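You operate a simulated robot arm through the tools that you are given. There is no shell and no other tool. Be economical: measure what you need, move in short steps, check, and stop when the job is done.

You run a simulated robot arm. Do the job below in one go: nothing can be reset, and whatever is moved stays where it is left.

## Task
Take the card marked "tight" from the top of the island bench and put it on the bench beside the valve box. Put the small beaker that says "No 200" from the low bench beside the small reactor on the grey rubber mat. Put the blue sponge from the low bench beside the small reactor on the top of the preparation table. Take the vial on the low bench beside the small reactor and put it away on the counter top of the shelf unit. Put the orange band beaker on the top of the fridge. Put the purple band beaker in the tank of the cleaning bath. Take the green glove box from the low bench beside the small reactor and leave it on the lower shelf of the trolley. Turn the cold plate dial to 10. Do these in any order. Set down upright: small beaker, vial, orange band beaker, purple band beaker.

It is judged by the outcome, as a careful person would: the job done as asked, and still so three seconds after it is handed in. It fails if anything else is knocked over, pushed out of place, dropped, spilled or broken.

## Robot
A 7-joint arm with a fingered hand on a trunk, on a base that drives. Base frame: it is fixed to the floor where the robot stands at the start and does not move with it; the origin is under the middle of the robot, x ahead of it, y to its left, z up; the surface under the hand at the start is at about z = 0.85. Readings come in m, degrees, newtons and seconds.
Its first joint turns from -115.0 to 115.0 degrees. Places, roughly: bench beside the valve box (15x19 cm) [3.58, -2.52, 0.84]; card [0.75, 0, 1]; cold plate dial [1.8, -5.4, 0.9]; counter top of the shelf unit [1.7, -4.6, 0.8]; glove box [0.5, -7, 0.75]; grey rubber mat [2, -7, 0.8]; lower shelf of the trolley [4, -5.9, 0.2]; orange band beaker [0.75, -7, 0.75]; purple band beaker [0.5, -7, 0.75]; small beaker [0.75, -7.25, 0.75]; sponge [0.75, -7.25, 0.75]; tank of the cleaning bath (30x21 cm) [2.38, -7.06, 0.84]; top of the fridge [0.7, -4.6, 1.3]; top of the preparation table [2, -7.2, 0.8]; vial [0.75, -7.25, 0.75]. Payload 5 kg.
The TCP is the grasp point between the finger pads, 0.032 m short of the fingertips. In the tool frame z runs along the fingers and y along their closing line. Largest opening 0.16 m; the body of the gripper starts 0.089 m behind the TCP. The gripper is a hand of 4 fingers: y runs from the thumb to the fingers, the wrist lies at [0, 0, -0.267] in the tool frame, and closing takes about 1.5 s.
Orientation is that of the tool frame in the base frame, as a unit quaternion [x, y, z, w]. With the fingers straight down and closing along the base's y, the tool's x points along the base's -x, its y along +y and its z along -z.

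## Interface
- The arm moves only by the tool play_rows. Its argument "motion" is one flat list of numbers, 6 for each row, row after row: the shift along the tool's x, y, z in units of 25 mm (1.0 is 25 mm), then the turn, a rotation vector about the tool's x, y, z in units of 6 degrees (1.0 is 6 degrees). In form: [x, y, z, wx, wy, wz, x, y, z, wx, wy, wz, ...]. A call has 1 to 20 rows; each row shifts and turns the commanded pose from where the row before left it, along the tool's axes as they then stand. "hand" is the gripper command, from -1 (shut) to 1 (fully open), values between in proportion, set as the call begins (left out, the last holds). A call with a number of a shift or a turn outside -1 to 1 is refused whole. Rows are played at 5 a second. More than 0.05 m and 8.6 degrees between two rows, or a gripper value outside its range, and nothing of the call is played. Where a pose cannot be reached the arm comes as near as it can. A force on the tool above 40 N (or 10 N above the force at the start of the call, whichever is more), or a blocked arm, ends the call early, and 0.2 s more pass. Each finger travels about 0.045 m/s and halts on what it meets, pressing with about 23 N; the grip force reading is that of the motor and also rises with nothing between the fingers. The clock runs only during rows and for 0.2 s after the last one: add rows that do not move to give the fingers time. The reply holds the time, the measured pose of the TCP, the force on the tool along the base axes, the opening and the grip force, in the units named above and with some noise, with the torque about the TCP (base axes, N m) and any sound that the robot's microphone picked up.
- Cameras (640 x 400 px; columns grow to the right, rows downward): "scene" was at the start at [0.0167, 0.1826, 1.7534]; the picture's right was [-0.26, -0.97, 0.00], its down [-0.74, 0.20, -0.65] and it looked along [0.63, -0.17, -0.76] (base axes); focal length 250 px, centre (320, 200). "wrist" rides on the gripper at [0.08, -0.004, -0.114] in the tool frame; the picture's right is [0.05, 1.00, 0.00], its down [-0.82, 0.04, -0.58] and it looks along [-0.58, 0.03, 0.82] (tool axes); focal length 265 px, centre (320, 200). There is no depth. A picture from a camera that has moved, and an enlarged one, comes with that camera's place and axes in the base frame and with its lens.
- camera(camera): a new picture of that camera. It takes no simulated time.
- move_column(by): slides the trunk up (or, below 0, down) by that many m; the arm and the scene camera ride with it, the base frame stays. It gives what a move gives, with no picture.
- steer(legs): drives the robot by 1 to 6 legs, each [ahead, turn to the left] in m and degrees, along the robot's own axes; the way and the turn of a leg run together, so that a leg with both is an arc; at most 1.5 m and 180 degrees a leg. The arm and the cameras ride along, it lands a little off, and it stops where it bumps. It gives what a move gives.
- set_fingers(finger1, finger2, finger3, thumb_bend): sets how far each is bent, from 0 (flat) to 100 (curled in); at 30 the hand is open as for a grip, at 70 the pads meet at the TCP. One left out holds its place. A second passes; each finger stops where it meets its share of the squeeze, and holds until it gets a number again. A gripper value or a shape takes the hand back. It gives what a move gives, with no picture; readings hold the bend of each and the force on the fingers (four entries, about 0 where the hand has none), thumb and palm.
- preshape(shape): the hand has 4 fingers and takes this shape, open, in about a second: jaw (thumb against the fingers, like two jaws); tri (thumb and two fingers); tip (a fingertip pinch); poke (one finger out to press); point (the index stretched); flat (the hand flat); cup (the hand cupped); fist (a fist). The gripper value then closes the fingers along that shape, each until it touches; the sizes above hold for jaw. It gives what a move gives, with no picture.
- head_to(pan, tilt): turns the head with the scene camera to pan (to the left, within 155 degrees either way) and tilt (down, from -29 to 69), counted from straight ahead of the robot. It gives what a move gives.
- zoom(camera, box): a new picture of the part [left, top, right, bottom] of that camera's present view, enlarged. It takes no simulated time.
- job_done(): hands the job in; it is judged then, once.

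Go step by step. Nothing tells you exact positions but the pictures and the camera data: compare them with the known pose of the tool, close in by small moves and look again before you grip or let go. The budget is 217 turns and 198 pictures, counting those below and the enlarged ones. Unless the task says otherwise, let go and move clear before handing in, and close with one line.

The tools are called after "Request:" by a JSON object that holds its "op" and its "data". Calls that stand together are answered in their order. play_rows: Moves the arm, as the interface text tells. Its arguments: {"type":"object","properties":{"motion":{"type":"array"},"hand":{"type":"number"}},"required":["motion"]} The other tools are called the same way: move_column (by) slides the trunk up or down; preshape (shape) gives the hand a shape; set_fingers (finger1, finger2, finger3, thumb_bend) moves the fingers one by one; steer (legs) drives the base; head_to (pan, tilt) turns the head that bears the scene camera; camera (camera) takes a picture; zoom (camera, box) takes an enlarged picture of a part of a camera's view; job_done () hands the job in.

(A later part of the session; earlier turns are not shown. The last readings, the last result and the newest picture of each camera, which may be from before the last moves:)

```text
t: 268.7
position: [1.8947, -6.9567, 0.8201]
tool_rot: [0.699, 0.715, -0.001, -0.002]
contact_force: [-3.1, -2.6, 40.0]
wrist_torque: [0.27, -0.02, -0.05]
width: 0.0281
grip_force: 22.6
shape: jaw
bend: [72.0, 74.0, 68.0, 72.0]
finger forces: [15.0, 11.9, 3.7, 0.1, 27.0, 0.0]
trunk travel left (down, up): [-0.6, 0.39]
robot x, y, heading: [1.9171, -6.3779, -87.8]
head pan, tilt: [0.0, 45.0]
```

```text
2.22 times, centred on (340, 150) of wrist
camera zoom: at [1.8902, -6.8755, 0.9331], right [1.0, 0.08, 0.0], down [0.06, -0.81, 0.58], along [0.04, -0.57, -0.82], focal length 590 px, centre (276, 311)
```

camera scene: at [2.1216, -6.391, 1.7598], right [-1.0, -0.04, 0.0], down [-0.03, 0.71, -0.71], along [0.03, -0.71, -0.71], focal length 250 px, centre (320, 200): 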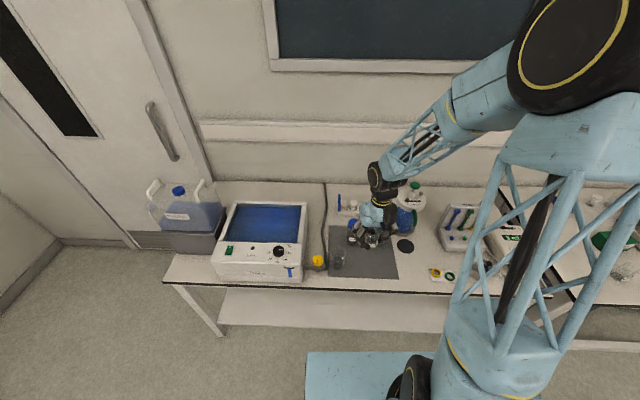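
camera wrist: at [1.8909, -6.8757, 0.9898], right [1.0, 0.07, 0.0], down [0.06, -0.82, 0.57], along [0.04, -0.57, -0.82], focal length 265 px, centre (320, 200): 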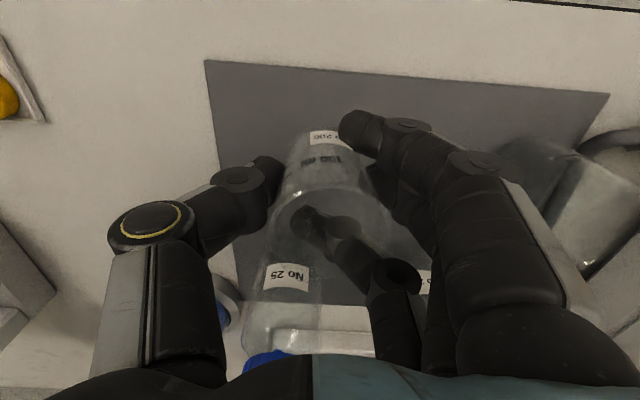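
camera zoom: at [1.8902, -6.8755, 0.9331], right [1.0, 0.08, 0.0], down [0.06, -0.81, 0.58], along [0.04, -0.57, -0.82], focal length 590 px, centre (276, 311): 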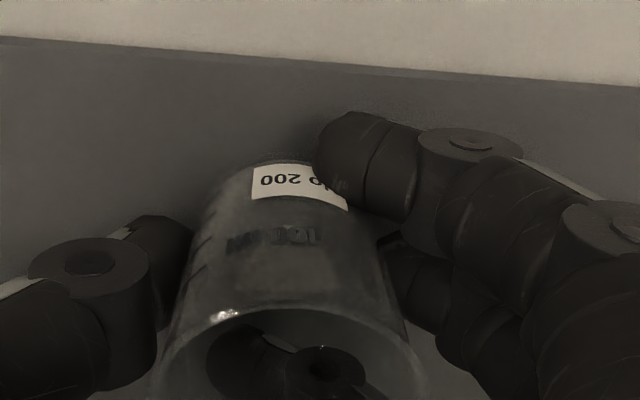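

It has settled on the mat (40 N). I'll relax slightly, open, and rise.

Request:
{"op": "play_rows", "data": {"motion": [0, 0, -0.15, 0, 0, 0, 0, 0, 0, 0, 0, 0, 0, 0, 0, 0, 0, 0, 0, 0, 0, 0, 0, 0, 0, 0, 0, 0, 0, 0, 0, 0, 0, 0, 0, 0, 0, 0, 0, 0, 0, 0, 0, 0, -0.5, 0, 0, 0, 0, 0, -1, 0, 0, 0, 0, 0, -1, 0, 0, 0, 0, 0, -1, 0, 0, 0, 0, 0, -1, 0, 0, 0, 0, 0, -1, 0, 0, 0, 0, 0, -1, 0, 0, 0, 0, 0, -1, 0, 0, 0, 0, 0, -1, 0, 0, 0, 0, 0, -1, 0, 0, 0, 0, 0, 0, 0, 0, 0], "hand": 0.25}}

Request:
{"op": "camera", "data": {"camera": "wrist"}}

Request:
{"op": "zoom", "data": {"camera": "scene", "box": [200, 180, 420, 310]}}

```text
t: 272.5
position: [1.8956, -6.9589, 1.0591]
tool_rot: [0.699, 0.715, 0.001, -0.003]
contact_force: [-0.5, 0.5, -0.7]
wrist_torque: [-0.01, 0.0, 0.01]
width: 0.0996
grip_force: 0.1
shape: jaw
bend: [71.0, 71.0, 70.0, 68.0]
finger forces: [0.0, 0.0, 0.0, 0.0, 0.0, 0.0]
trunk travel left (down, up): [-0.6, 0.39]
robot x, y, heading: [1.9145, -6.3779, -87.7]
head pan, tilt: [0.0, 45.0]
```

```text
104 pictures are left
camera wrist: at [1.8919, -6.878, 1.1725], right [1.0, 0.08, 0.0], down [0.06, -0.82, 0.57], along [0.04, -0.57, -0.82], focal length 265 px, centre (320, 200)
```

wrist: 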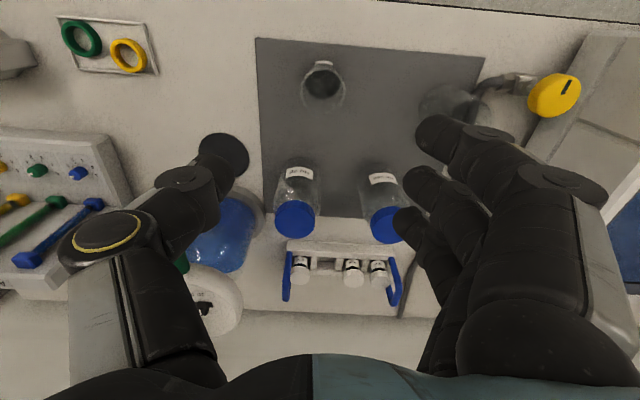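

```text
2.91 times, centred on (310, 245) of scene
camera zoom: at [2.1216, -6.391, 1.7597], right [-1.0, -0.04, 0.0], down [-0.03, 0.71, -0.71], along [0.03, -0.71, -0.71], focal length 727 px, centre (349, 69)
```

zoom: 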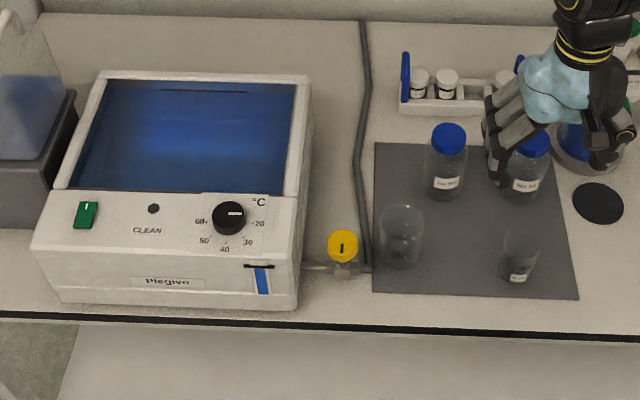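

The beaker stands on the mat. Next the sponge: back to the low bench.

Request:
{"op": "steer", "data": {"legs": [[0, -92], [1.0, 0], [0, 90], [0.08, 0]]}}

Request:
{"op": "camera", "data": {"camera": "wrist"}}

Request:
{"op": "zoom", "data": {"camera": "scene", "box": [300, 170, 520, 300]}}

```text
t: 286.6
position: [0.8712, -7.0461, 1.0582]
tool_rot: [0.704, 0.71, 0.0, -0.003]
contact_force: [-0.4, -0.8, -0.2]
wrist_torque: [0.03, 0.0, 0.0]
width: 0.0996
grip_force: 0.2
shape: jaw
bend: [71.0, 71.0, 70.0, 68.0]
finger forces: [0.1, 0.1, 0.1, 0.0, 0.0, 0.0]
trunk travel left (down, up): [-0.6, 0.39]
robot x, y, heading: [0.8989, -6.4636, -88.3]
head pan, tilt: [0.0, 45.0]
```

```text
102 pictures are left
camera wrist: at [0.8684, -6.9659, 1.1717], right [1.0, 0.06, 0.0], down [0.05, -0.82, 0.57], along [0.03, -0.57, -0.82], focal length 265 px, centre (320, 200)
```

wrist: 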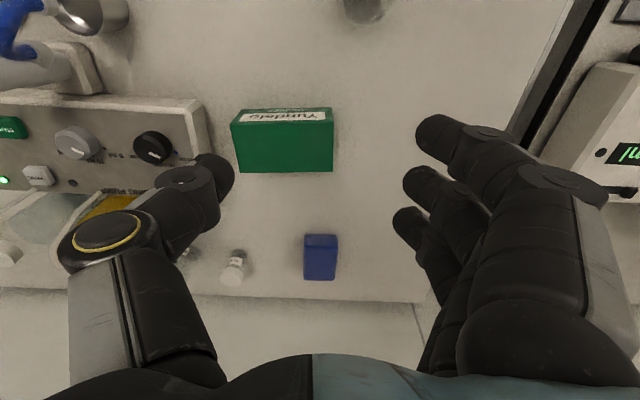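

```text
2.91 times, centred on (410, 235) of scene
camera zoom: at [1.1051, -6.4827, 1.7596], right [-1.0, -0.03, 0.0], down [-0.02, 0.71, -0.71], along [0.02, -0.71, -0.71], focal length 727 px, centre (58, 98)
```

zoom: 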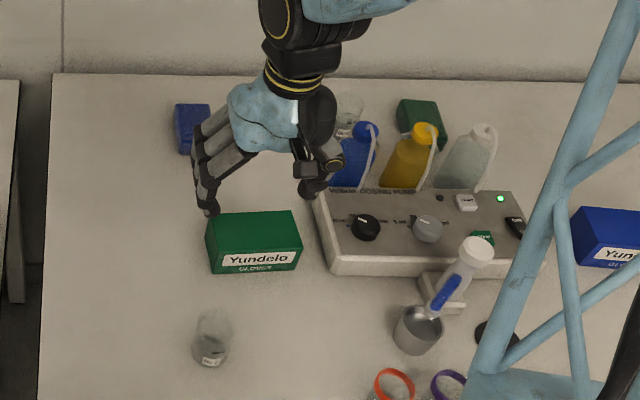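

I'll check the other green box at the back to be sure which is the glove box.

Request:
{"op": "zoom", "data": {"camera": "scene", "box": [420, 190, 470, 225]}}

```text
11.43 times, centred on (445, 208) of scene
camera zoom: at [1.1051, -6.4827, 1.7596], right [-1.0, -0.03, 0.0], down [-0.02, 0.71, -0.71], along [0.02, -0.71, -0.71], focal length 2858 px, centre (-1109, 114)
```

zoom: 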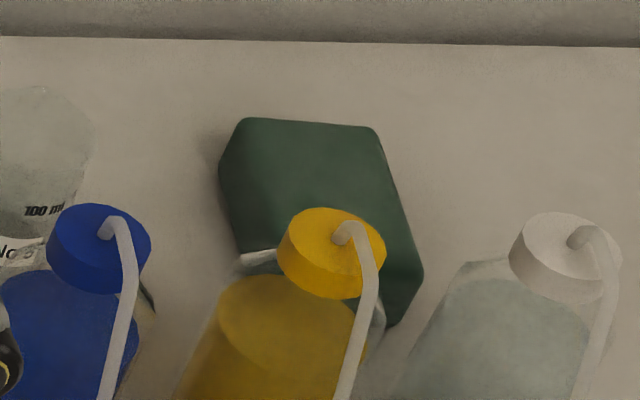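

That back one is a green sponge, so the Yundelo box is the right one. The blue sponge is at (0.893, -7.35); I'll move above it and partway down.

Request:
{"op": "play_rows", "data": {"motion": [-0.94, 0.06, 0, 0, 0, 0, -0.94, 0.06, 0, 0, 0, 0, -0.94, 0.06, 0, 0, 0, 0, -0.94, 0.06, 0, 0, 0, 0, -0.94, 0.06, 0, 0, 0, 0, -0.94, 0.06, 0, 0, 0, 0, -0.94, 0.06, 0, 0, 0, 0, -0.94, 0.06, 0, 0, 0, 0, -0.94, 0.06, 0, 0, 0, 0, -0.94, 0.06, 0, 0, 0, 0, -0.94, 0.06, 0, 0, 0, 0, -0.94, 0.06, 0, 0, 0, 0, -0.94, 0.06, 0, 0, 0, 0, 0, 0, 1, 0, 0, 0, 0, 0, 1, 0, 0, 0, 0, 0, 1, 0, 0, 0, 0, 0, 1, 0, 0, 0, 0, 0, 1, 0, 0, 0, 0, 0, 1, 0, 0, 0, 0, 0, 0, 0, 0, 0]}}

Request:
{"op": "camera", "data": {"camera": "wrist"}}

```text
t: 290.8
position: [0.8926, -7.3525, 0.9069]
tool_rot: [0.704, 0.71, 0.0, -0.003]
contact_force: [0.5, 0.1, 0.8]
wrist_torque: [0.02, -0.03, -0.03]
width: 0.0999
grip_force: 0.1
shape: jaw
bend: [71.0, 71.0, 70.0, 68.0]
finger forces: [0.0, 0.1, 0.0, 0.0, 0.0, 0.0]
trunk travel left (down, up): [-0.6, 0.39]
robot x, y, heading: [0.9003, -6.4654, -88.6]
head pan, tilt: [0.0, 45.0]
```

```text
99 pictures are left
camera wrist: at [0.8901, -7.2711, 1.0214], right [1.0, 0.06, 0.0], down [0.05, -0.82, 0.57], along [0.03, -0.57, -0.82], focal length 265 px, centre (320, 200)
```

wrist: 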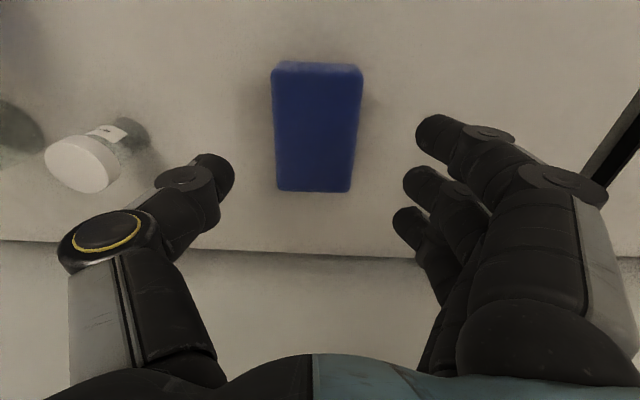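

Centred over the sponge. Descending and gripping.

Request:
{"op": "play_rows", "data": {"motion": [0, 0, 0.9, 0, 0, 0, 0, 0, 0.9, 0, 0, 0, 0, 0, 0.8, 0, 0, 0, 0, 0, 0, 0, 0, 0]}}

Request:
{"op": "play_rows", "data": {"motion": [0, 0, 0, 0, 0, 0, 0, 0, 0, 0, 0, 0, 0, 0, 0, 0, 0, 0, 0, 0, 0, 0, 0, 0, 0, 0, 0, 0, 0, 0, 0, 0, 0, 0, 0, 0, 0, 0, 0, 0, 0, 0, 0, 0, -0.5, 0, 0, 0, 0, 0, -1, 0, 0, 0, 0, 0, -1, 0, 0, 0, 0, 0, -1, 0, 0, 0, 0, 0, -1, 0, 0, 0, 0, 0, -1, 0, 0, 0, 0, 0, -1, 0, 0, 0, 0, 0, -1, 0, 0, 0, 0, 0, -1, 0, 0, 0, 0, 0, 0, 0, 0, 0], "hand": -0.5}}

Request:
{"op": "camera", "data": {"camera": "wrist"}}

```text
t: 291.8
position: [0.893, -7.3505, 0.8408]
tool_rot: [0.704, 0.71, 0.001, -0.004]
contact_force: [0.1, 0.1, -1.4]
wrist_torque: [0.01, 0.02, 0.03]
width: 0.0998
grip_force: 0.0
shape: jaw
bend: [71.0, 71.0, 70.0, 68.0]
finger forces: [0.0, 0.0, 0.1, 0.0, 0.1, 0.0]
trunk travel left (down, up): [-0.6, 0.39]
robot x, y, heading: [0.8977, -6.463, -88.5]
head pan, tilt: [0.0, 45.0]
```

```text
t: 295.4
position: [0.8947, -7.3535, 1.053]
tool_rot: [0.704, 0.71, 0.001, -0.003]
contact_force: [0.4, -0.5, -0.3]
wrist_torque: [-0.01, -0.02, -0.04]
width: 0.0564
grip_force: 22.9
shape: jaw
bend: [73.0, 73.0, 73.0, 70.0]
finger forces: [6.9, 6.9, 6.9, 0.1, 20.7, 0.0]
trunk travel left (down, up): [-0.6, 0.39]
robot x, y, heading: [0.9, -6.4631, -88.4]
head pan, tilt: [0.0, 45.0]
```

```text
98 pictures are left
camera wrist: at [0.8913, -7.2713, 1.1679], right [1.0, 0.06, 0.0], down [0.05, -0.82, 0.57], along [0.03, -0.57, -0.82], focal length 265 px, centre (320, 200)
```

wrist: 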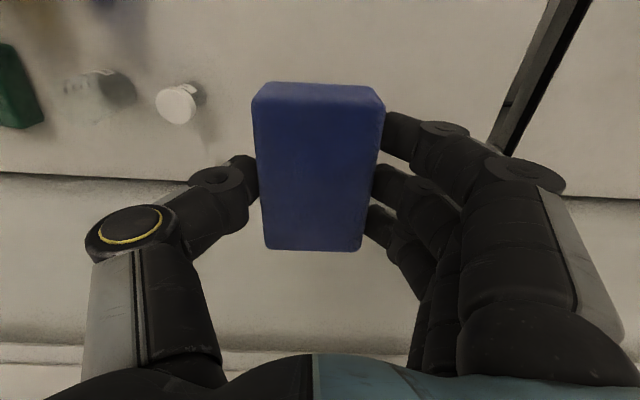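

Sponge held. Retracting and driving to the gap on the prep table between mat and ring tray.

Request:
{"op": "play_rows", "data": {"motion": [1, 0, 0, 0, 0, 0, 1, 0, 0, 0, 0, 0, 1, 0, 0, 0, 0, 0, 1, 0, 0, 0, 0, 0, 1, 0, 0, 0, 0, 0, 1, 0, 0, 0, 0, 0, 1, 0, 0, 0, 0, 0, 1, 0, 0, 0, 0, 0, 1, 0, 0, 0, 0, 0, 1, 0, 0, 0, 0, 0, 1, 0, 0, 0, 0, 0, 1, 0, 0, 0, 0, 0, 1, 0, 0, 0, 0, 0, 1, 0, 0, 0, 0, 0, 1, 0, 0, 0, 0, 0]}}

Request:
{"op": "steer", "data": {"legs": [[0, 88.5], [0.83, 0], [0, -89.5]]}}

Request:
{"op": "camera", "data": {"camera": "wrist"}}

Request:
{"op": "camera", "data": {"camera": "scene"}}

```text
t: 298.6
position: [0.8896, -6.9745, 1.0563]
tool_rot: [0.704, 0.711, 0.0, -0.002]
contact_force: [1.2, -1.6, -0.1]
wrist_torque: [-0.03, 0.01, 0.01]
width: 0.0561
grip_force: 22.8
shape: jaw
bend: [73.0, 73.0, 73.0, 70.0]
finger forces: [6.9, 7.0, 6.8, 0.0, 20.7, 0.0]
trunk travel left (down, up): [-0.6, 0.39]
robot x, y, heading: [0.8996, -6.4637, -88.5]
head pan, tilt: [0.0, 45.0]
```

```text
t: 310.9
position: [1.7053, -6.9834, 1.0567]
tool_rot: [0.707, 0.707, 0.001, -0.002]
contact_force: [-0.4, -1.0, 0.2]
wrist_torque: [-0.01, 0.01, -0.02]
width: 0.0563
grip_force: 22.8
shape: jaw
bend: [73.0, 73.0, 73.0, 70.0]
finger forces: [7.0, 7.0, 6.8, 0.0, 20.7, 0.0]
trunk travel left (down, up): [-0.6, 0.39]
robot x, y, heading: [1.7215, -6.4767, -89.0]
head pan, tilt: [0.0, 45.0]
```

```text
97 pictures are left
camera wrist: at [1.7033, -6.9024, 1.1698], right [1.0, 0.05, 0.0], down [0.04, -0.82, 0.57], along [0.03, -0.57, -0.82], focal length 265 px, centre (320, 200)
```

wrist: 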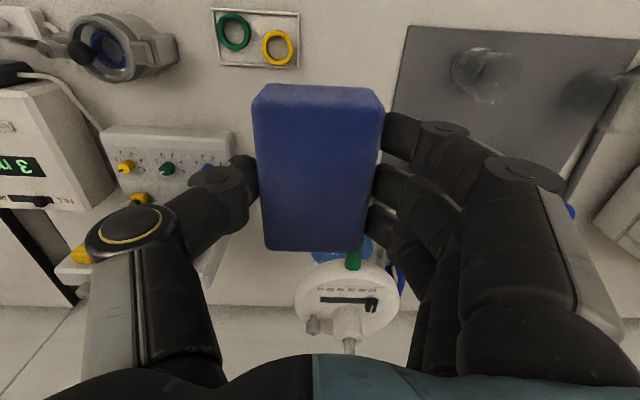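

```text
96 pictures are left
camera scene: at [1.9246, -6.4911, 1.7598], right [-1.0, -0.02, 0.0], down [-0.01, 0.71, -0.71], along [0.01, -0.71, -0.71], focal length 250 px, centre (320, 200)
```

scene: 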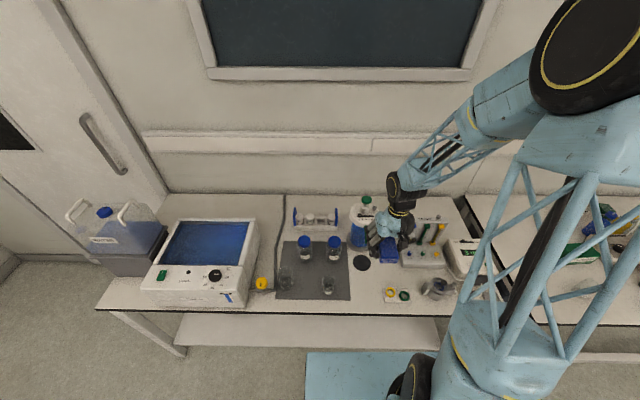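

The gap between the ring tray (x≤1.68) and mat (x≥1.81) suits the sponge. Moving to (1.748, -6.965) and descending.

Request:
{"op": "play_rows", "data": {"motion": [0.37, 0.85, 0, 0, 0, 0, 0.37, 0.86, 0, 0, 0, 0, 0, 0, 1, 0, 0, 0, 0, 0, 1, 0, 0, 0, 0, 0, 1, 0, 0, 0, 0, 0, 1, 0, 0, 0, 0, 0, 1, 0, 0, 0, 0, 0, 1, 0, 0, 0, 0, 0, 1, 0, 0, 0, 0, 0, 0.8, 0, 0, 0, 0, 0, 0, 0, 0, 0]}}

Request:
{"op": "zoom", "data": {"camera": "scene", "box": [320, 220, 460, 320]}}

Request:
{"op": "camera", "data": {"camera": "wrist"}}

```text
t: 313.3
position: [1.7455, -6.9642, 0.8588]
tool_rot: [0.707, 0.707, 0.0, -0.003]
contact_force: [0.1, -0.3, 0.2]
wrist_torque: [-0.01, 0.0, 0.03]
width: 0.056
grip_force: 23.0
shape: jaw
bend: [73.0, 73.0, 73.0, 70.0]
finger forces: [6.9, 7.1, 6.8, 0.0, 20.9, 0.0]
trunk travel left (down, up): [-0.6, 0.39]
robot x, y, heading: [1.7219, -6.4758, -88.9]
head pan, tilt: [0.0, 45.0]
```

```text
4.00 times, centred on (390, 270) of scene
camera zoom: at [1.9249, -6.4912, 1.7598], right [-1.0, -0.02, 0.0], down [-0.01, 0.71, -0.71], along [0.01, -0.71, -0.71], focal length 1000 px, centre (40, -80)
```

zoom: 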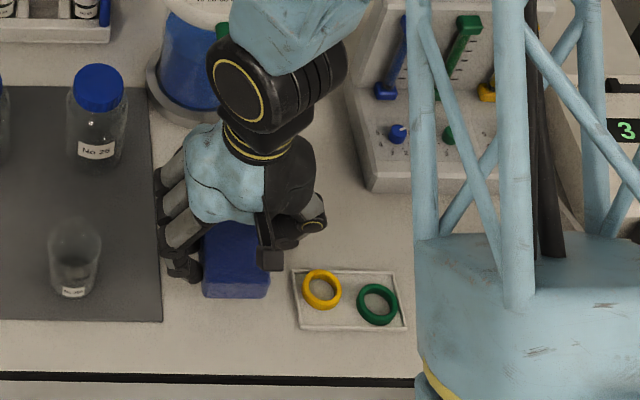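

```text
94 pictures are left
camera wrist: at [1.7447, -6.8837, 0.9728], right [1.0, 0.05, 0.0], down [0.04, -0.82, 0.57], along [0.03, -0.57, -0.82], focal length 265 px, centre (320, 200)
```

wrist: 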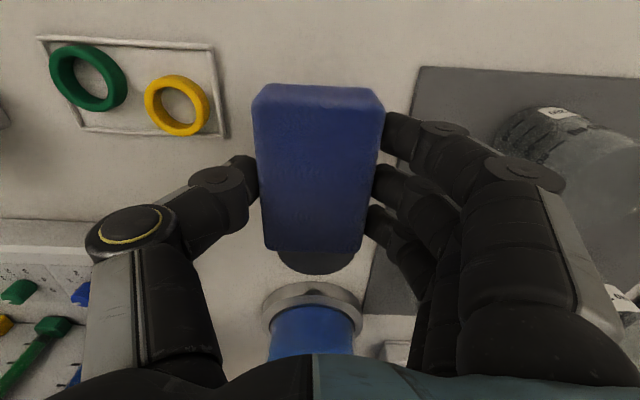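

Good placement. Lowering until contact.

Request:
{"op": "play_rows", "data": {"motion": [0, 0, 0.4, 0, 0, 0, 0, 0, 0.3, 0, 0, 0, 0, 0, 0.2, 0, 0, 0, 0, 0, 0.15, 0, 0, 0, 0, 0, 0.15, 0, 0, 0, 0, 0, 0.15, 0, 0, 0, 0, 0, 0.15, 0, 0, 0, 0, 0, 0, 0, 0, 0]}}

```text
t: 315.1
position: [1.7477, -6.9635, 0.8234]
tool_rot: [0.707, 0.708, 0.001, -0.003]
contact_force: [0.7, 0.6, -0.9]
wrist_torque: [-0.01, 0.01, 0.03]
width: 0.0561
grip_force: 23.0
shape: jaw
bend: [73.0, 73.0, 73.0, 70.0]
finger forces: [7.0, 7.0, 6.8, 0.0, 20.8, 0.0]
trunk travel left (down, up): [-0.6, 0.39]
robot x, y, heading: [1.7198, -6.4724, -89.1]
head pan, tilt: [0.0, 45.0]
```

Request:
{"op": "play_rows", "data": {"motion": [0, 0, 0.12, 0, 0, 0, 0, 0, 0.12, 0, 0, 0, 0, 0, 0.12, 0, 0, 0, 0, 0, 0.12, 0, 0, 0, 0, 0, 0.12, 0, 0, 0, 0, 0, 0, 0, 0, 0]}}

```text
t: 315.8
position: [1.7472, -6.9642, 0.8191]
tool_rot: [0.707, 0.707, -0.001, -0.002]
contact_force: [0.9, 3.8, 33.9]
wrist_torque: [0.12, -0.05, -0.01]
width: 0.058
grip_force: 23.3
shape: jaw
bend: [74.0, 74.0, 74.0, 72.0]
finger forces: [9.5, 9.5, 9.3, 0.0, 27.1, 0.0]
trunk travel left (down, up): [-0.6, 0.39]
robot x, y, heading: [1.7162, -6.4691, -88.8]
head pan, tilt: [0.0, 45.0]
stopped in row 3: the force on the tool passed its limit at 42 N (the readings are from after the stop); the commanded pose is now the measured one
```

Touching the table. Opening slightly and rising.

Request:
{"op": "play_rows", "data": {"motion": [0, 0, -0.1, 0, 0, 0, 0, 0, 0, 0, 0, 0, 0, 0, 0, 0, 0, 0, 0, 0, 0, 0, 0, 0, 0, 0, 0, 0, 0, 0, 0, 0, -0.5, 0, 0, 0, 0, 0, -1, 0, 0, 0, 0, 0, -1, 0, 0, 0, 0, 0, -1, 0, 0, 0, 0, 0, -1, 0, 0, 0, 0, 0, -1, 0, 0, 0, 0, 0, -1, 0, 0, 0, 0, 0, -1, 0, 0, 0, 0, 0, -1, 0, 0, 0, 0, 0, -1, 0, 0, 0, 0, 0, 0, 0, 0, 0], "hand": 0}}

Request:
{"op": "camera", "data": {"camera": "wrist"}}

```text
t: 319.2
position: [1.7467, -6.9659, 1.0551]
tool_rot: [0.707, 0.707, 0.0, -0.003]
contact_force: [-0.1, 0.6, -0.1]
wrist_torque: [-0.02, -0.01, -0.01]
width: 0.0791
grip_force: 0.1
shape: jaw
bend: [72.0, 72.0, 72.0, 70.0]
finger forces: [0.1, 0.0, 0.0, 0.1, 0.0, 0.1]
trunk travel left (down, up): [-0.6, 0.39]
robot x, y, heading: [1.7204, -6.4722, -89.0]
head pan, tilt: [0.0, 45.0]
```

```text
93 pictures are left
camera wrist: at [1.7454, -6.8846, 1.1686], right [1.0, 0.05, 0.0], down [0.04, -0.82, 0.57], along [0.03, -0.57, -0.82], focal length 265 px, centre (320, 200)
```

wrist: 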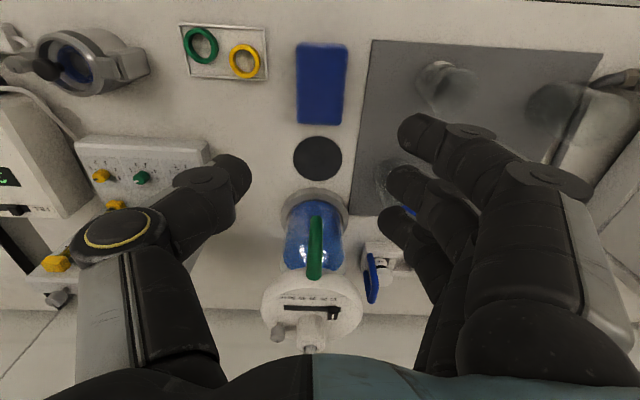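

Sponge is done. Next, the purple band beaker near the front of the low bench; I'll back off a little and drive over.

Request:
{"op": "steer", "data": {"legs": [[-0.17, 0], [0, -91], [1.1, 0], [0, 90]]}}

Request:
{"op": "camera", "data": {"camera": "wrist"}}

Request:
{"op": "zoom", "data": {"camera": "scene", "box": [300, 170, 520, 310]}}

```text
t: 334.0
position: [0.6167, -6.7708, 1.0548]
tool_rot: [0.726, 0.688, -0.001, -0.001]
contact_force: [1.0, -0.1, -0.7]
wrist_torque: [0.02, 0.0, -0.01]
width: 0.079
grip_force: 0.0
shape: jaw
bend: [72.0, 72.0, 72.0, 70.0]
finger forces: [0.0, 0.0, 0.0, 0.0, 0.1, 0.0]
trunk travel left (down, up): [-0.6, 0.39]
robot x, y, heading: [0.6162, -6.2769, -92.2]
head pan, tilt: [0.0, 45.0]
```

```text
92 pictures are left
camera wrist: at [0.6189, -6.6896, 1.1684], right [1.0, 0.0, 0.0], down [0.0, -0.82, 0.58], along [0.0, -0.58, -0.82], focal length 265 px, centre (320, 200)
```

wrist: 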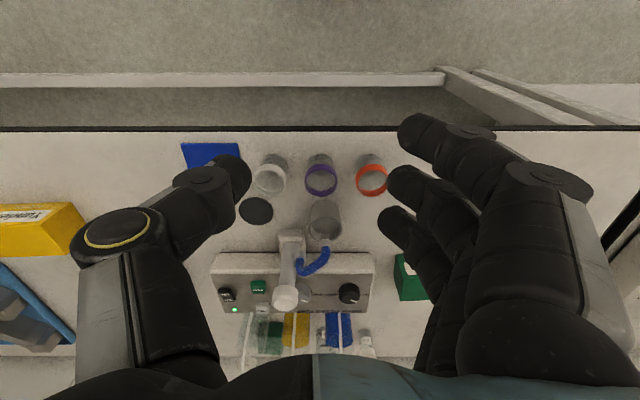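

```text
2.86 times, centred on (410, 240) of scene
camera zoom: at [0.8199, -6.3067, 1.7597], right [-1.0, 0.04, 0.0], down [0.03, 0.71, -0.71], along [-0.03, -0.71, -0.71], focal length 714 px, centre (63, 86)
```

zoom: 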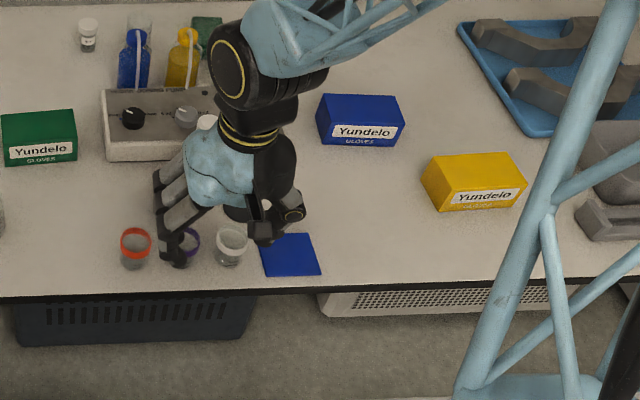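

The three banded beakers stand close together. I'll take the orange one first, with the hand turned -90° (fingers on the near side, thumb on the far side) so its neighbours stay clear.

Request:
{"op": "play_rows", "data": {"motion": [-1, 0.76, 0, 0, 0, 0, -1, 0.76, 0, 0, 0, 0, -1, 0.77, 0, 0, 0, 0, -1, 0.77, 0, 0, 0, 0, 0, 0, 0, 0, 0, -1, 0, 0, 0, 0, 0, -1, 0, 0, 0, 0, 0, -1, 0, 0, 0, 0, 0, -1, 0, 0, 0, 0, 0, -1, 0, 0, 0, 0, 0, -1, 0, 0, 0, 0, 0, -1, 0, 0, 0, 0, 0, -1, 0, 0, 0, 0, 0, -1, 0, 0, 0, 0, 0, -1, 0, 0, 0, 0, 0, -1, 0, 0, 0, 0, 0, -1, 0, 0, 0, 0, 0, -1, 0, 0, 0, 0, 0, -1, 0, 0, 0, 0, 0, -1, 0, 0, 0, 0, 0, -0.5], "hand": 0.25}}

Request:
{"op": "play_rows", "data": {"motion": [0, 0, 0.8, 0, 0, 0, 0, 0, 0.8, 0, 0, 0, 0, 0, 0.8, 0, 0, 0, 0, 0, 0, 0, 0, 0]}}

Request:
{"op": "camera", "data": {"camera": "wrist"}}

Request:
{"op": "zoom", "data": {"camera": "scene", "box": [300, 200, 440, 290]}}

```text
t: 338.2
position: [0.686, -6.8749, 1.054]
tool_rot: [0.001, 1.0, 0.001, -0.002]
contact_force: [-0.3, 0.3, -0.6]
wrist_torque: [0.0, 0.0, 0.01]
width: 0.0993
grip_force: 0.1
shape: jaw
bend: [71.0, 71.0, 71.0, 68.0]
finger forces: [0.0, 0.0, 0.1, 0.0, 0.0, 0.0]
trunk travel left (down, up): [-0.6, 0.39]
robot x, y, heading: [0.6166, -6.2767, -92.0]
head pan, tilt: [0.0, 45.0]
```

```text
t: 339.2
position: [0.6875, -6.8756, 0.9947]
tool_rot: [0.001, 1.0, 0.003, 0.0]
contact_force: [0.6, 1.5, 0.2]
wrist_torque: [0.01, -0.05, 0.01]
width: 0.0994
grip_force: 0.1
shape: jaw
bend: [71.0, 71.0, 71.0, 68.0]
finger forces: [0.0, 0.0, 0.1, 0.0, 0.0, 0.0]
trunk travel left (down, up): [-0.6, 0.39]
robot x, y, heading: [0.617, -6.2784, -92.0]
head pan, tilt: [0.0, 45.0]
```

```text
90 pictures are left
camera wrist: at [0.6087, -6.8783, 1.1084], right [-0.05, 1.0, 0.0], down [0.82, 0.04, 0.58], along [0.57, 0.03, -0.82], focal length 265 px, centre (320, 200)
```

wrist: 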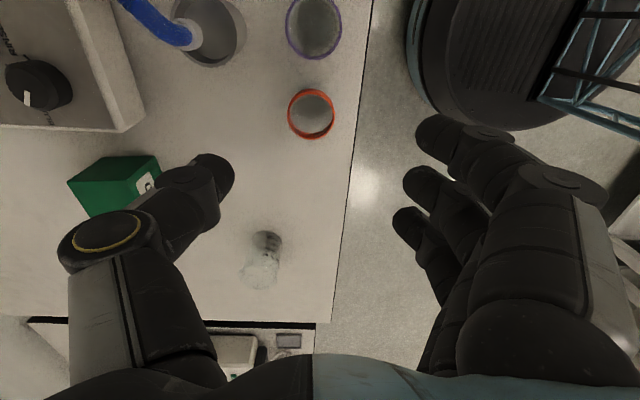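

```text
4.44 times, centred on (370, 245) of scene
camera zoom: at [0.8198, -6.3068, 1.7598], right [-1.0, 0.04, 0.0], down [0.03, 0.71, -0.71], along [-0.03, -0.71, -0.71], focal length 1111 px, centre (98, 0)
```

zoom: 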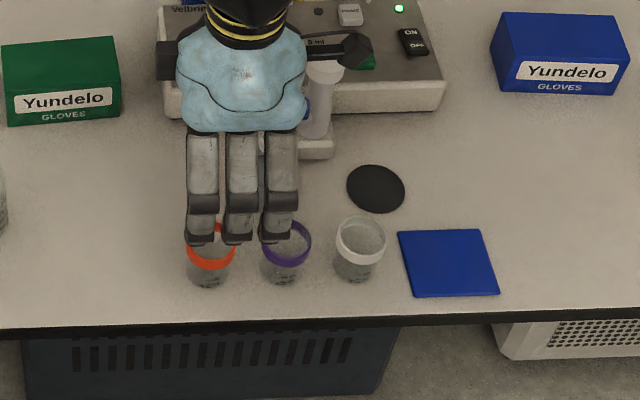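

The orange ring top is at (0.688, -6.883, 0.848). Descending around it.

Request:
{"op": "play_rows", "data": {"motion": [0, -0.3, 0, 0, 0, 0, 0, 0, 1, 0, 0, 0, 0, 0, 1, 0, 0, 0, 0, 0, 1, 0, 0, 0, 0, 0, 1, 0, 0, 0, 0, 0, 1, 0, 0, 0, 0, 0, 1, 0, 0, 0, 0, 0, 0.1, 0, 0, 0, 0, 0, 0, 0, 0, 0], "hand": 0.15}}

Request:
{"op": "camera", "data": {"camera": "wrist"}}

```text
t: 341.2
position: [0.6865, -6.8816, 0.842]
tool_rot: [0.001, 1.0, 0.001, 0.0]
contact_force: [-0.5, -0.3, -0.2]
wrist_torque: [-0.01, 0.04, -0.01]
width: 0.0926
grip_force: 0.1
shape: jaw
bend: [71.0, 71.0, 71.0, 70.0]
finger forces: [0.0, 0.1, 0.0, 0.0, 0.0, 0.0]
trunk travel left (down, up): [-0.6, 0.39]
robot x, y, heading: [0.6212, -6.278, -92.2]
head pan, tilt: [0.0, 45.0]
```

```text
88 pictures are left
camera wrist: at [0.6079, -6.8855, 0.9552], right [-0.05, 1.0, 0.0], down [0.82, 0.04, 0.58], along [0.57, 0.03, -0.82], focal length 265 px, centre (320, 200)
```

wrist: 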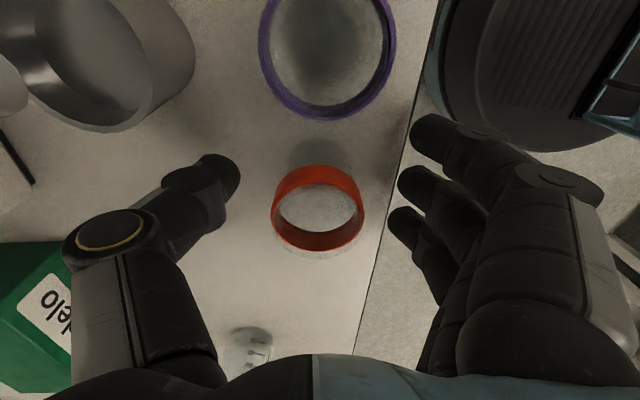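

Centred. Closing and lifting.

Request:
{"op": "play_rows", "data": {"motion": [0, 0, 0, 0, 0, 0, 0, 0, 0, 0, 0, 0, 0, 0, 0, 0, 0, 0, 0, 0, 0, 0, 0, 0, 0, 0, 0, 0, 0, 0, 0, 0, 0, 0, 0, 0, 0, 0, 0, 0, 0, 0], "hand": -0.7}}

Request:
{"op": "camera", "data": {"camera": "wrist"}}

```text
t: 342.8
position: [0.6863, -6.8821, 0.842]
tool_rot: [0.002, 1.0, 0.001, -0.002]
contact_force: [0.0, 0.3, 0.9]
wrist_torque: [0.05, -0.04, 0.03]
width: 0.0234
grip_force: 22.8
shape: jaw
bend: [68.0, 73.0, 70.0, 70.0]
finger forces: [0.1, 8.9, 7.2, 0.0, 19.4, 0.0]
trunk travel left (down, up): [-0.6, 0.39]
robot x, y, heading: [0.615, -6.2748, -92.2]
head pan, tilt: [0.0, 45.0]
```

```text
87 pictures are left
camera wrist: at [0.6079, -6.8856, 0.9554], right [-0.05, 1.0, 0.0], down [0.82, 0.04, 0.58], along [0.57, 0.03, -0.82], focal length 265 px, centre (320, 200)
```

wrist: 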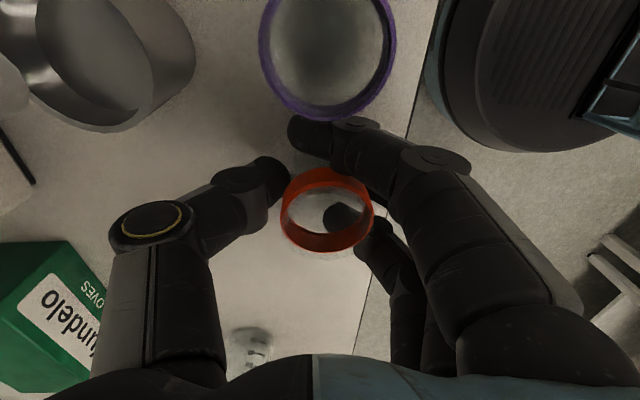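

Request:
{"op": "play_rows", "data": {"motion": [0, 0, -0.4, 0, 0, 0, 0, 0, -0.8, 0, 0, 0, 0, 0, -1, 0, 0, 0, 0, 0, -1, 0, 0, 0, 0, 0, -1, 0, 0, 0, 0, 0, -1, 0, 0, 0, 0, 0, -1, 0, 0, 0, 0, 0, -1, 0, 0, 0, 0, 0, -1, 0, 0, 0, 0, 0, -1, 0, 0, 0, 0, 0, 0, 0, 0, 0]}}

Request:
{"op": "play_rows", "data": {"motion": [0, 0, 0, 0, 0, 1, 0, 0, 0, 0, 0, 1, 0, 0, 0, 0, 0, 1, 0, 0, 0, 0, 0, 1, 0, 0, 0, 0, 0, 1, 0, 0, 0, 0, 0, 1, 0, 0, 0, 0, 0, 1, 0, 0, 0, 0, 0, 1, 0, 0, 0, 0, 0, 1, 0, 0, 0, 0, 0, 1, 0, 0, 0, 0, 0, 1, 0, 0, 0, 0, 0, 1, 0, 0, 0, 0, 0, 1, 0, 0, 0, 0, 0, 1, 0, 0, 0, 0, 0, 1, 0.6, 0, 0, 0, 0, 0.5, 1, 0, 0, 0, 0, 0, 1, 0, 0, 0, 0, 0, 1, 0, 0, 0, 0, 0]}}

Request:
{"op": "head_to", "data": {"pan": -90, "tilt": 25}}

Request:
{"op": "camera", "data": {"camera": "scene"}}

Request:
{"op": "camera", "data": {"camera": "wrist"}}

```text
t: 345.2
position: [0.6865, -6.8827, 1.0722]
tool_rot: [0.002, 1.0, 0.002, -0.001]
contact_force: [0.9, 0.1, 0.1]
wrist_torque: [-0.01, -0.01, -0.04]
width: 0.0232
grip_force: 23.1
shape: jaw
bend: [68.0, 73.0, 70.0, 70.0]
finger forces: [0.1, 9.0, 7.5, 0.0, 19.1, 0.0]
trunk travel left (down, up): [-0.6, 0.39]
robot x, y, heading: [0.6186, -6.273, -92.1]
head pan, tilt: [0.0, 45.0]
```

```text
t: 349.2
position: [0.691, -6.7918, 1.0716]
tool_rot: [0.727, 0.687, -0.001, -0.002]
contact_force: [0.1, 0.7, -1.1]
wrist_torque: [0.0, 0.02, -0.04]
width: 0.023
grip_force: 23.4
shape: jaw
bend: [68.0, 73.0, 70.0, 70.0]
finger forces: [0.2, 9.3, 7.8, 0.0, 19.0, 0.0]
trunk travel left (down, up): [-0.6, 0.39]
robot x, y, heading: [0.6183, -6.2746, -92.2]
head pan, tilt: [0.0, 45.0]
```

```text
t: 350.9
position: [0.6917, -6.7923, 1.0721]
tool_rot: [0.726, 0.687, -0.001, -0.001]
contact_force: [0.0, -0.6, 0.5]
wrist_torque: [0.01, -0.02, 0.03]
width: 0.0232
grip_force: 23.0
shape: jaw
bend: [68.0, 73.0, 70.0, 70.0]
finger forces: [0.2, 9.4, 8.0, 0.0, 19.0, 0.1]
trunk travel left (down, up): [-0.6, 0.39]
robot x, y, heading: [0.6152, -6.2773, -92.0]
head pan, tilt: [-90.0, 25.0]
```

```text
86 pictures are left
camera scene: at [0.7308, -6.222, 1.7903], right [0.04, 1.0, 0.0], down [0.42, -0.02, -0.91], along [-0.91, 0.03, -0.42], focal length 250 px, centre (320, 200)
```

scene: 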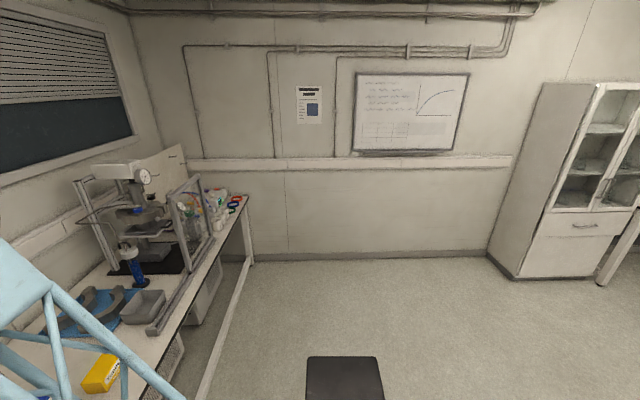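

```text
85 pictures are left
camera wrist: at [0.6938, -6.711, 1.1852], right [1.0, 0.0, 0.0], down [0.0, -0.82, 0.58], along [0.0, -0.58, -0.82], focal length 265 px, centre (320, 200)
```

wrist: 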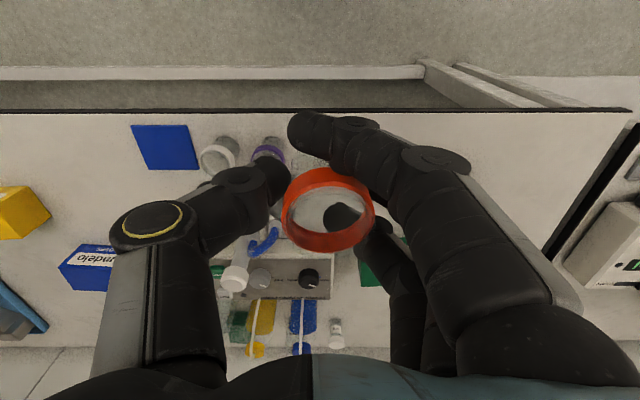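

The west side is open. I'll drive round to the west side of the fridge, stopping short to look before raising the arm.

Request:
{"op": "steer", "data": {"legs": [[0, -88], [0.78, 0], [0, -90], [1.5, 0]]}}

Request:
{"op": "move_column", "data": {"by": 0.36}}

Request:
{"op": "head_to", "data": {"pan": -65, "tilt": 30}}

Request:
{"op": "camera", "data": {"camera": "scene"}}

```text
t: 370.2
position: [-0.0914, -4.2419, 1.0721]
tool_rot: [-0.667, 0.745, -0.002, -0.001]
contact_force: [0.2, 0.7, -1.0]
wrist_torque: [-0.01, -0.01, 0.03]
width: 0.0235
grip_force: 23.1
shape: jaw
bend: [68.0, 73.0, 70.0, 71.0]
finger forces: [0.1, 9.2, 8.4, 0.1, 18.8, 0.1]
trunk travel left (down, up): [-0.6, 0.39]
robot x, y, heading: [-0.0472, -4.7579, 84.9]
head pan, tilt: [-90.0, 25.0]
```

```text
t: 373.7
position: [-0.0933, -4.2415, 1.4316]
tool_rot: [-0.667, 0.745, -0.002, 0.0]
contact_force: [-0.1, -0.1, -1.0]
wrist_torque: [0.02, 0.03, 0.0]
width: 0.0233
grip_force: 23.1
shape: jaw
bend: [68.0, 73.0, 70.0, 71.0]
finger forces: [0.1, 9.2, 8.5, 0.0, 18.7, 0.0]
trunk travel left (down, up): [-0.96, 0.03]
robot x, y, heading: [-0.0489, -4.7573, 85.0]
head pan, tilt: [-90.0, 25.0]
```

```text
t: 374.6
position: [-0.0921, -4.2412, 1.4314]
tool_rot: [-0.667, 0.745, -0.002, 0.0]
contact_force: [-0.5, 0.5, -0.6]
wrist_torque: [0.02, -0.02, -0.02]
width: 0.0232
grip_force: 23.0
shape: jaw
bend: [68.0, 73.0, 70.0, 71.0]
finger forces: [0.0, 9.2, 8.5, 0.0, 18.6, 0.0]
trunk travel left (down, up): [-0.96, 0.03]
robot x, y, heading: [-0.045, -4.7602, 84.7]
head pan, tilt: [-65.0, 30.0]
```

```text
84 pictures are left
camera scene: at [-0.1672, -4.7713, 2.1424], right [0.34, -0.94, 0.0], down [-0.47, -0.17, -0.87], along [0.82, 0.29, -0.5], focal length 250 px, centre (320, 200)
```

scene: 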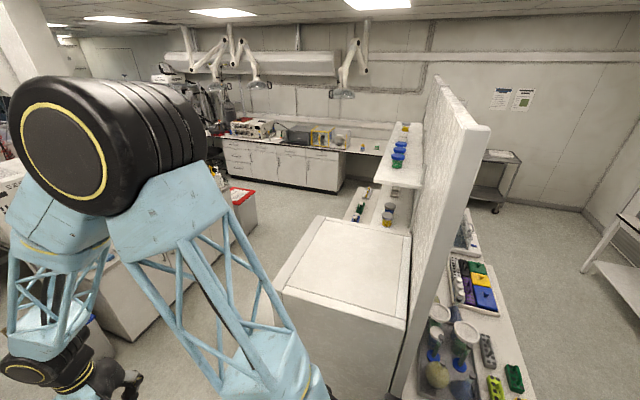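

The fridge top is clear (x 0.45–1.02, y -4.88 to -4.36, z≈1.3). I'll move to y≈-4.5 and turn to face it.

Request:
{"op": "steer", "data": {"legs": [[0.27, 0], [0, -85]]}}

Request:
{"op": "head_to", "data": {"pan": 0, "tilt": 45}}

Request:
{"op": "camera", "data": {"camera": "scene"}}

Request:
{"op": "camera", "data": {"camera": "wrist"}}

```text
t: 380.3
position: [0.4905, -4.3969, 1.432]
tool_rot: [0.01, 1.0, -0.001, -0.001]
contact_force: [1.2, -0.2, -0.1]
wrist_torque: [-0.01, 0.01, -0.01]
width: 0.023
grip_force: 23.0
shape: jaw
bend: [68.0, 73.0, 70.0, 71.0]
finger forces: [0.0, 9.0, 8.5, 0.0, 18.5, 0.0]
trunk travel left (down, up): [-0.96, 0.03]
robot x, y, heading: [-0.0222, -4.4951, 0.1]
head pan, tilt: [-65.0, 30.0]
```

```text
t: 381.7
position: [0.4909, -4.3959, 1.4314]
tool_rot: [0.01, 1.0, -0.002, 0.0]
contact_force: [-0.9, 0.9, -0.2]
wrist_torque: [0.01, 0.01, 0.03]
width: 0.0229
grip_force: 22.8
shape: jaw
bend: [68.0, 73.0, 70.0, 71.0]
finger forces: [0.1, 9.0, 8.7, 0.1, 18.5, 0.0]
trunk travel left (down, up): [-0.96, 0.03]
robot x, y, heading: [-0.0221, -4.4914, -0.0]
head pan, tilt: [0.0, 45.0]
```

```text
83 pictures are left
camera scene: at [0.0021, -4.288, 2.1198], right [0.0, -1.0, 0.0], down [-0.71, 0.0, -0.71], along [0.71, 0.0, -0.71], focal length 250 px, centre (320, 200)
```

scene: 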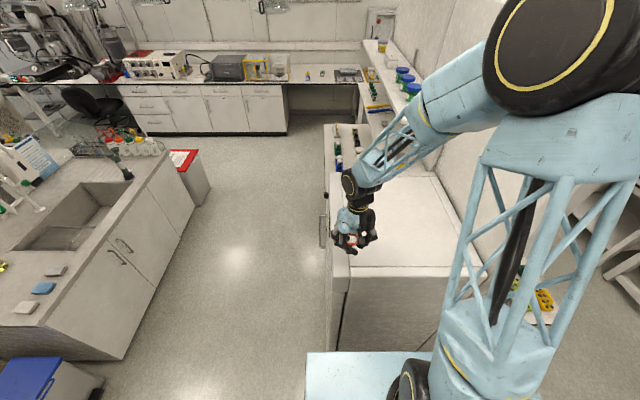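

```text
82 pictures are left
camera wrist: at [0.413, -4.3975, 1.5452], right [-0.03, 1.0, 0.0], down [0.82, 0.03, 0.58], along [0.57, 0.02, -0.82], focal length 265 px, centre (320, 200)
```

wrist: 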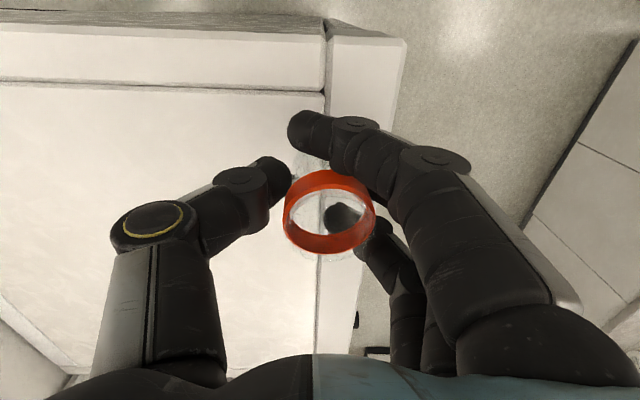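

I'll move the beaker inward over the fridge top to about (0.68, -4.57).

Request:
{"op": "play_rows", "data": {"motion": [-0.965, -0.83, 0, 0, 0, 0, -0.965, -0.83, 0, 0, 0, 0, -0.965, -0.83, 0, 0, 0, 0, -0.965, -0.83, 0, 0, 0, 0, -0.965, -0.83, 0, 0, 0, 0, -0.965, -0.83, 0, 0, 0, 0, -0.965, -0.83, 0, 0, 0, 0, -0.965, -0.83, 0, 0, 0, 0, 0, 0, 0, 0, 0, 0]}}

Request:
{"op": "camera", "data": {"camera": "wrist"}}

Request:
{"op": "camera", "data": {"camera": "scene"}}

```text
t: 383.7
position: [0.6798, -4.5675, 1.4329]
tool_rot: [0.01, 1.0, -0.002, -0.001]
contact_force: [-0.1, 0.3, 0.6]
wrist_torque: [-0.03, -0.05, -0.03]
width: 0.0227
grip_force: 23.1
shape: jaw
bend: [68.0, 73.0, 70.0, 71.0]
finger forces: [0.1, 9.4, 9.2, 0.0, 18.5, 0.0]
trunk travel left (down, up): [-0.96, 0.03]
robot x, y, heading: [-0.0235, -4.4889, -0.3]
head pan, tilt: [0.0, 45.0]
```

```text
81 pictures are left
camera wrist: at [0.602, -4.5683, 1.5464], right [-0.03, 1.0, 0.0], down [0.82, 0.03, 0.58], along [0.58, 0.02, -0.82], focal length 265 px, centre (320, 200)
```

wrist: 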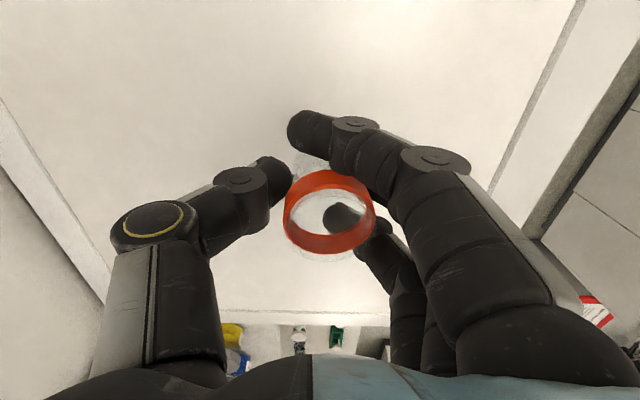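

```text
80 pictures are left
camera scene: at [0.0009, -4.2868, 2.1197], right [0.0, -1.0, 0.0], down [-0.71, 0.0, -0.71], along [0.71, 0.0, -0.71], focal length 250 px, centre (320, 200)
```

scene: 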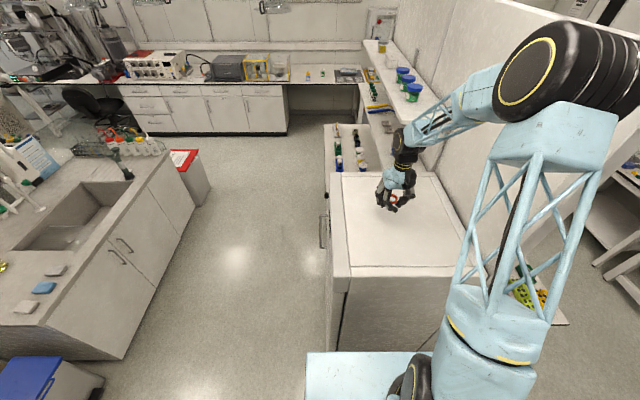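

Over the fridge top. Lowering gently until contact.

Request:
{"op": "play_rows", "data": {"motion": [0, 0, 0.6, 0, 0, 0, 0, 0, 0.6, 0, 0, 0, 0, 0, 0.4, 0, 0, 0, 0, 0, 0.15, 0, 0, 0, 0, 0, 0.15, 0, 0, 0, 0, 0, 0.15, 0, 0, 0, 0, 0, 0.15, 0, 0, 0, 0, 0, 0.15, 0, 0, 0, 0, 0, 0.15, 0, 0, 0, 0, 0, 0.15, 0, 0, 0, 0, 0, 0.15, 0, 0, 0, 0, 0, 0.15, 0, 0, 0, 0, 0, 0.15, 0, 0, 0, 0, 0, 0.15, 0, 0, 0, 0, 0, 0.15, 0, 0, 0, 0, 0, 0.15, 0, 0, 0, 0, 0, 0, 0, 0, 0]}}

Request:
{"op": "camera", "data": {"camera": "wrist"}}

```text
t: 386.6
position: [0.6814, -4.5662, 1.3577]
tool_rot: [0.01, 1.0, -0.001, 0.005]
contact_force: [-6.8, -1.1, 26.4]
wrist_torque: [0.21, -0.13, 0.05]
width: 0.0254
grip_force: 22.8
shape: jaw
bend: [68.0, 74.0, 71.0, 72.0]
finger forces: [0.1, 13.2, 12.5, 0.0, 24.2, 0.1]
trunk travel left (down, up): [-0.96, 0.03]
robot x, y, heading: [-0.0209, -4.495, 0.0]
head pan, tilt: [0.0, 45.0]
stopped in row 14: the force on the tool passed its limit at 43 N (the readings are from after the stop); the commanded pose is now the measured one
```

```text
79 pictures are left
camera wrist: at [0.6024, -4.5675, 1.4708], right [-0.03, 1.0, 0.0], down [0.81, 0.03, 0.58], along [0.58, 0.01, -0.81], focal length 265 px, centre (320, 200)
```

wrist: 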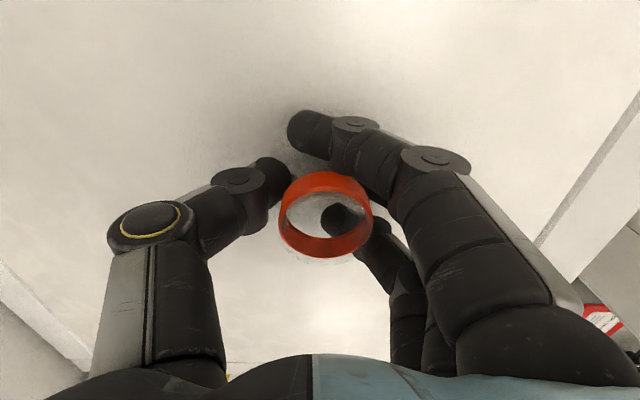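

Contact at z 1.358. Easing, opening, and rising.

Request:
{"op": "play_rows", "data": {"motion": [0, 0, -0.1, 0, 0, 0, 0, 0, 0, 0, 0, 0, 0, 0, 0, 0, 0, 0, 0, 0, 0, 0, 0, 0, 0, 0, 0, 0, 0, 0, 0, 0, 0, 0, 0, 0, 0, 0, 0, 0, 0, 0, 0, 0, -0.4, 0, 0, 0, 0, 0, -0.8, 0, 0, 0, 0, 0, -1, 0, 0, 0, 0, 0, -1, 0, 0, 0, 0, 0, -1, 0, 0, 0, 0, 0, 0, 0, 0, 0], "hand": 0.2}}

Request:
{"op": "camera", "data": {"camera": "wrist"}}

```text
t: 389.4
position: [0.6831, -4.5677, 1.4639]
tool_rot: [0.01, 1.0, -0.001, 0.002]
contact_force: [-0.2, 0.2, -0.5]
wrist_torque: [0.0, 0.03, 0.03]
width: 0.0957
grip_force: 0.1
shape: jaw
bend: [71.0, 71.0, 71.0, 69.0]
finger forces: [0.0, 0.1, 0.1, 0.1, 0.1, 0.0]
trunk travel left (down, up): [-0.96, 0.03]
robot x, y, heading: [-0.02, -4.4908, -0.1]
head pan, tilt: [0.0, 45.0]
```

```text
78 pictures are left
camera wrist: at [0.604, -4.5679, 1.5762], right [-0.03, 1.0, 0.0], down [0.81, 0.03, 0.58], along [0.58, 0.02, -0.81], focal length 265 px, centre (320, 200)
```

wrist: 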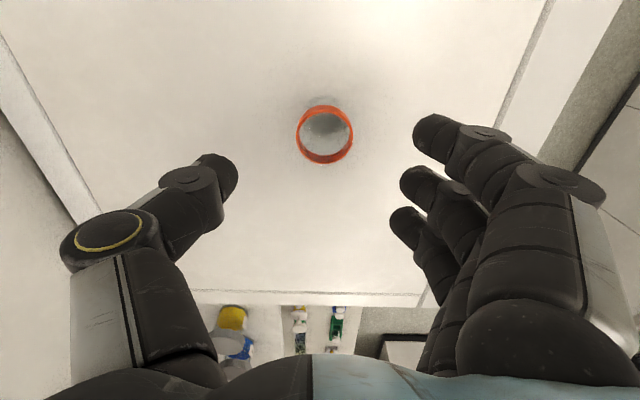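

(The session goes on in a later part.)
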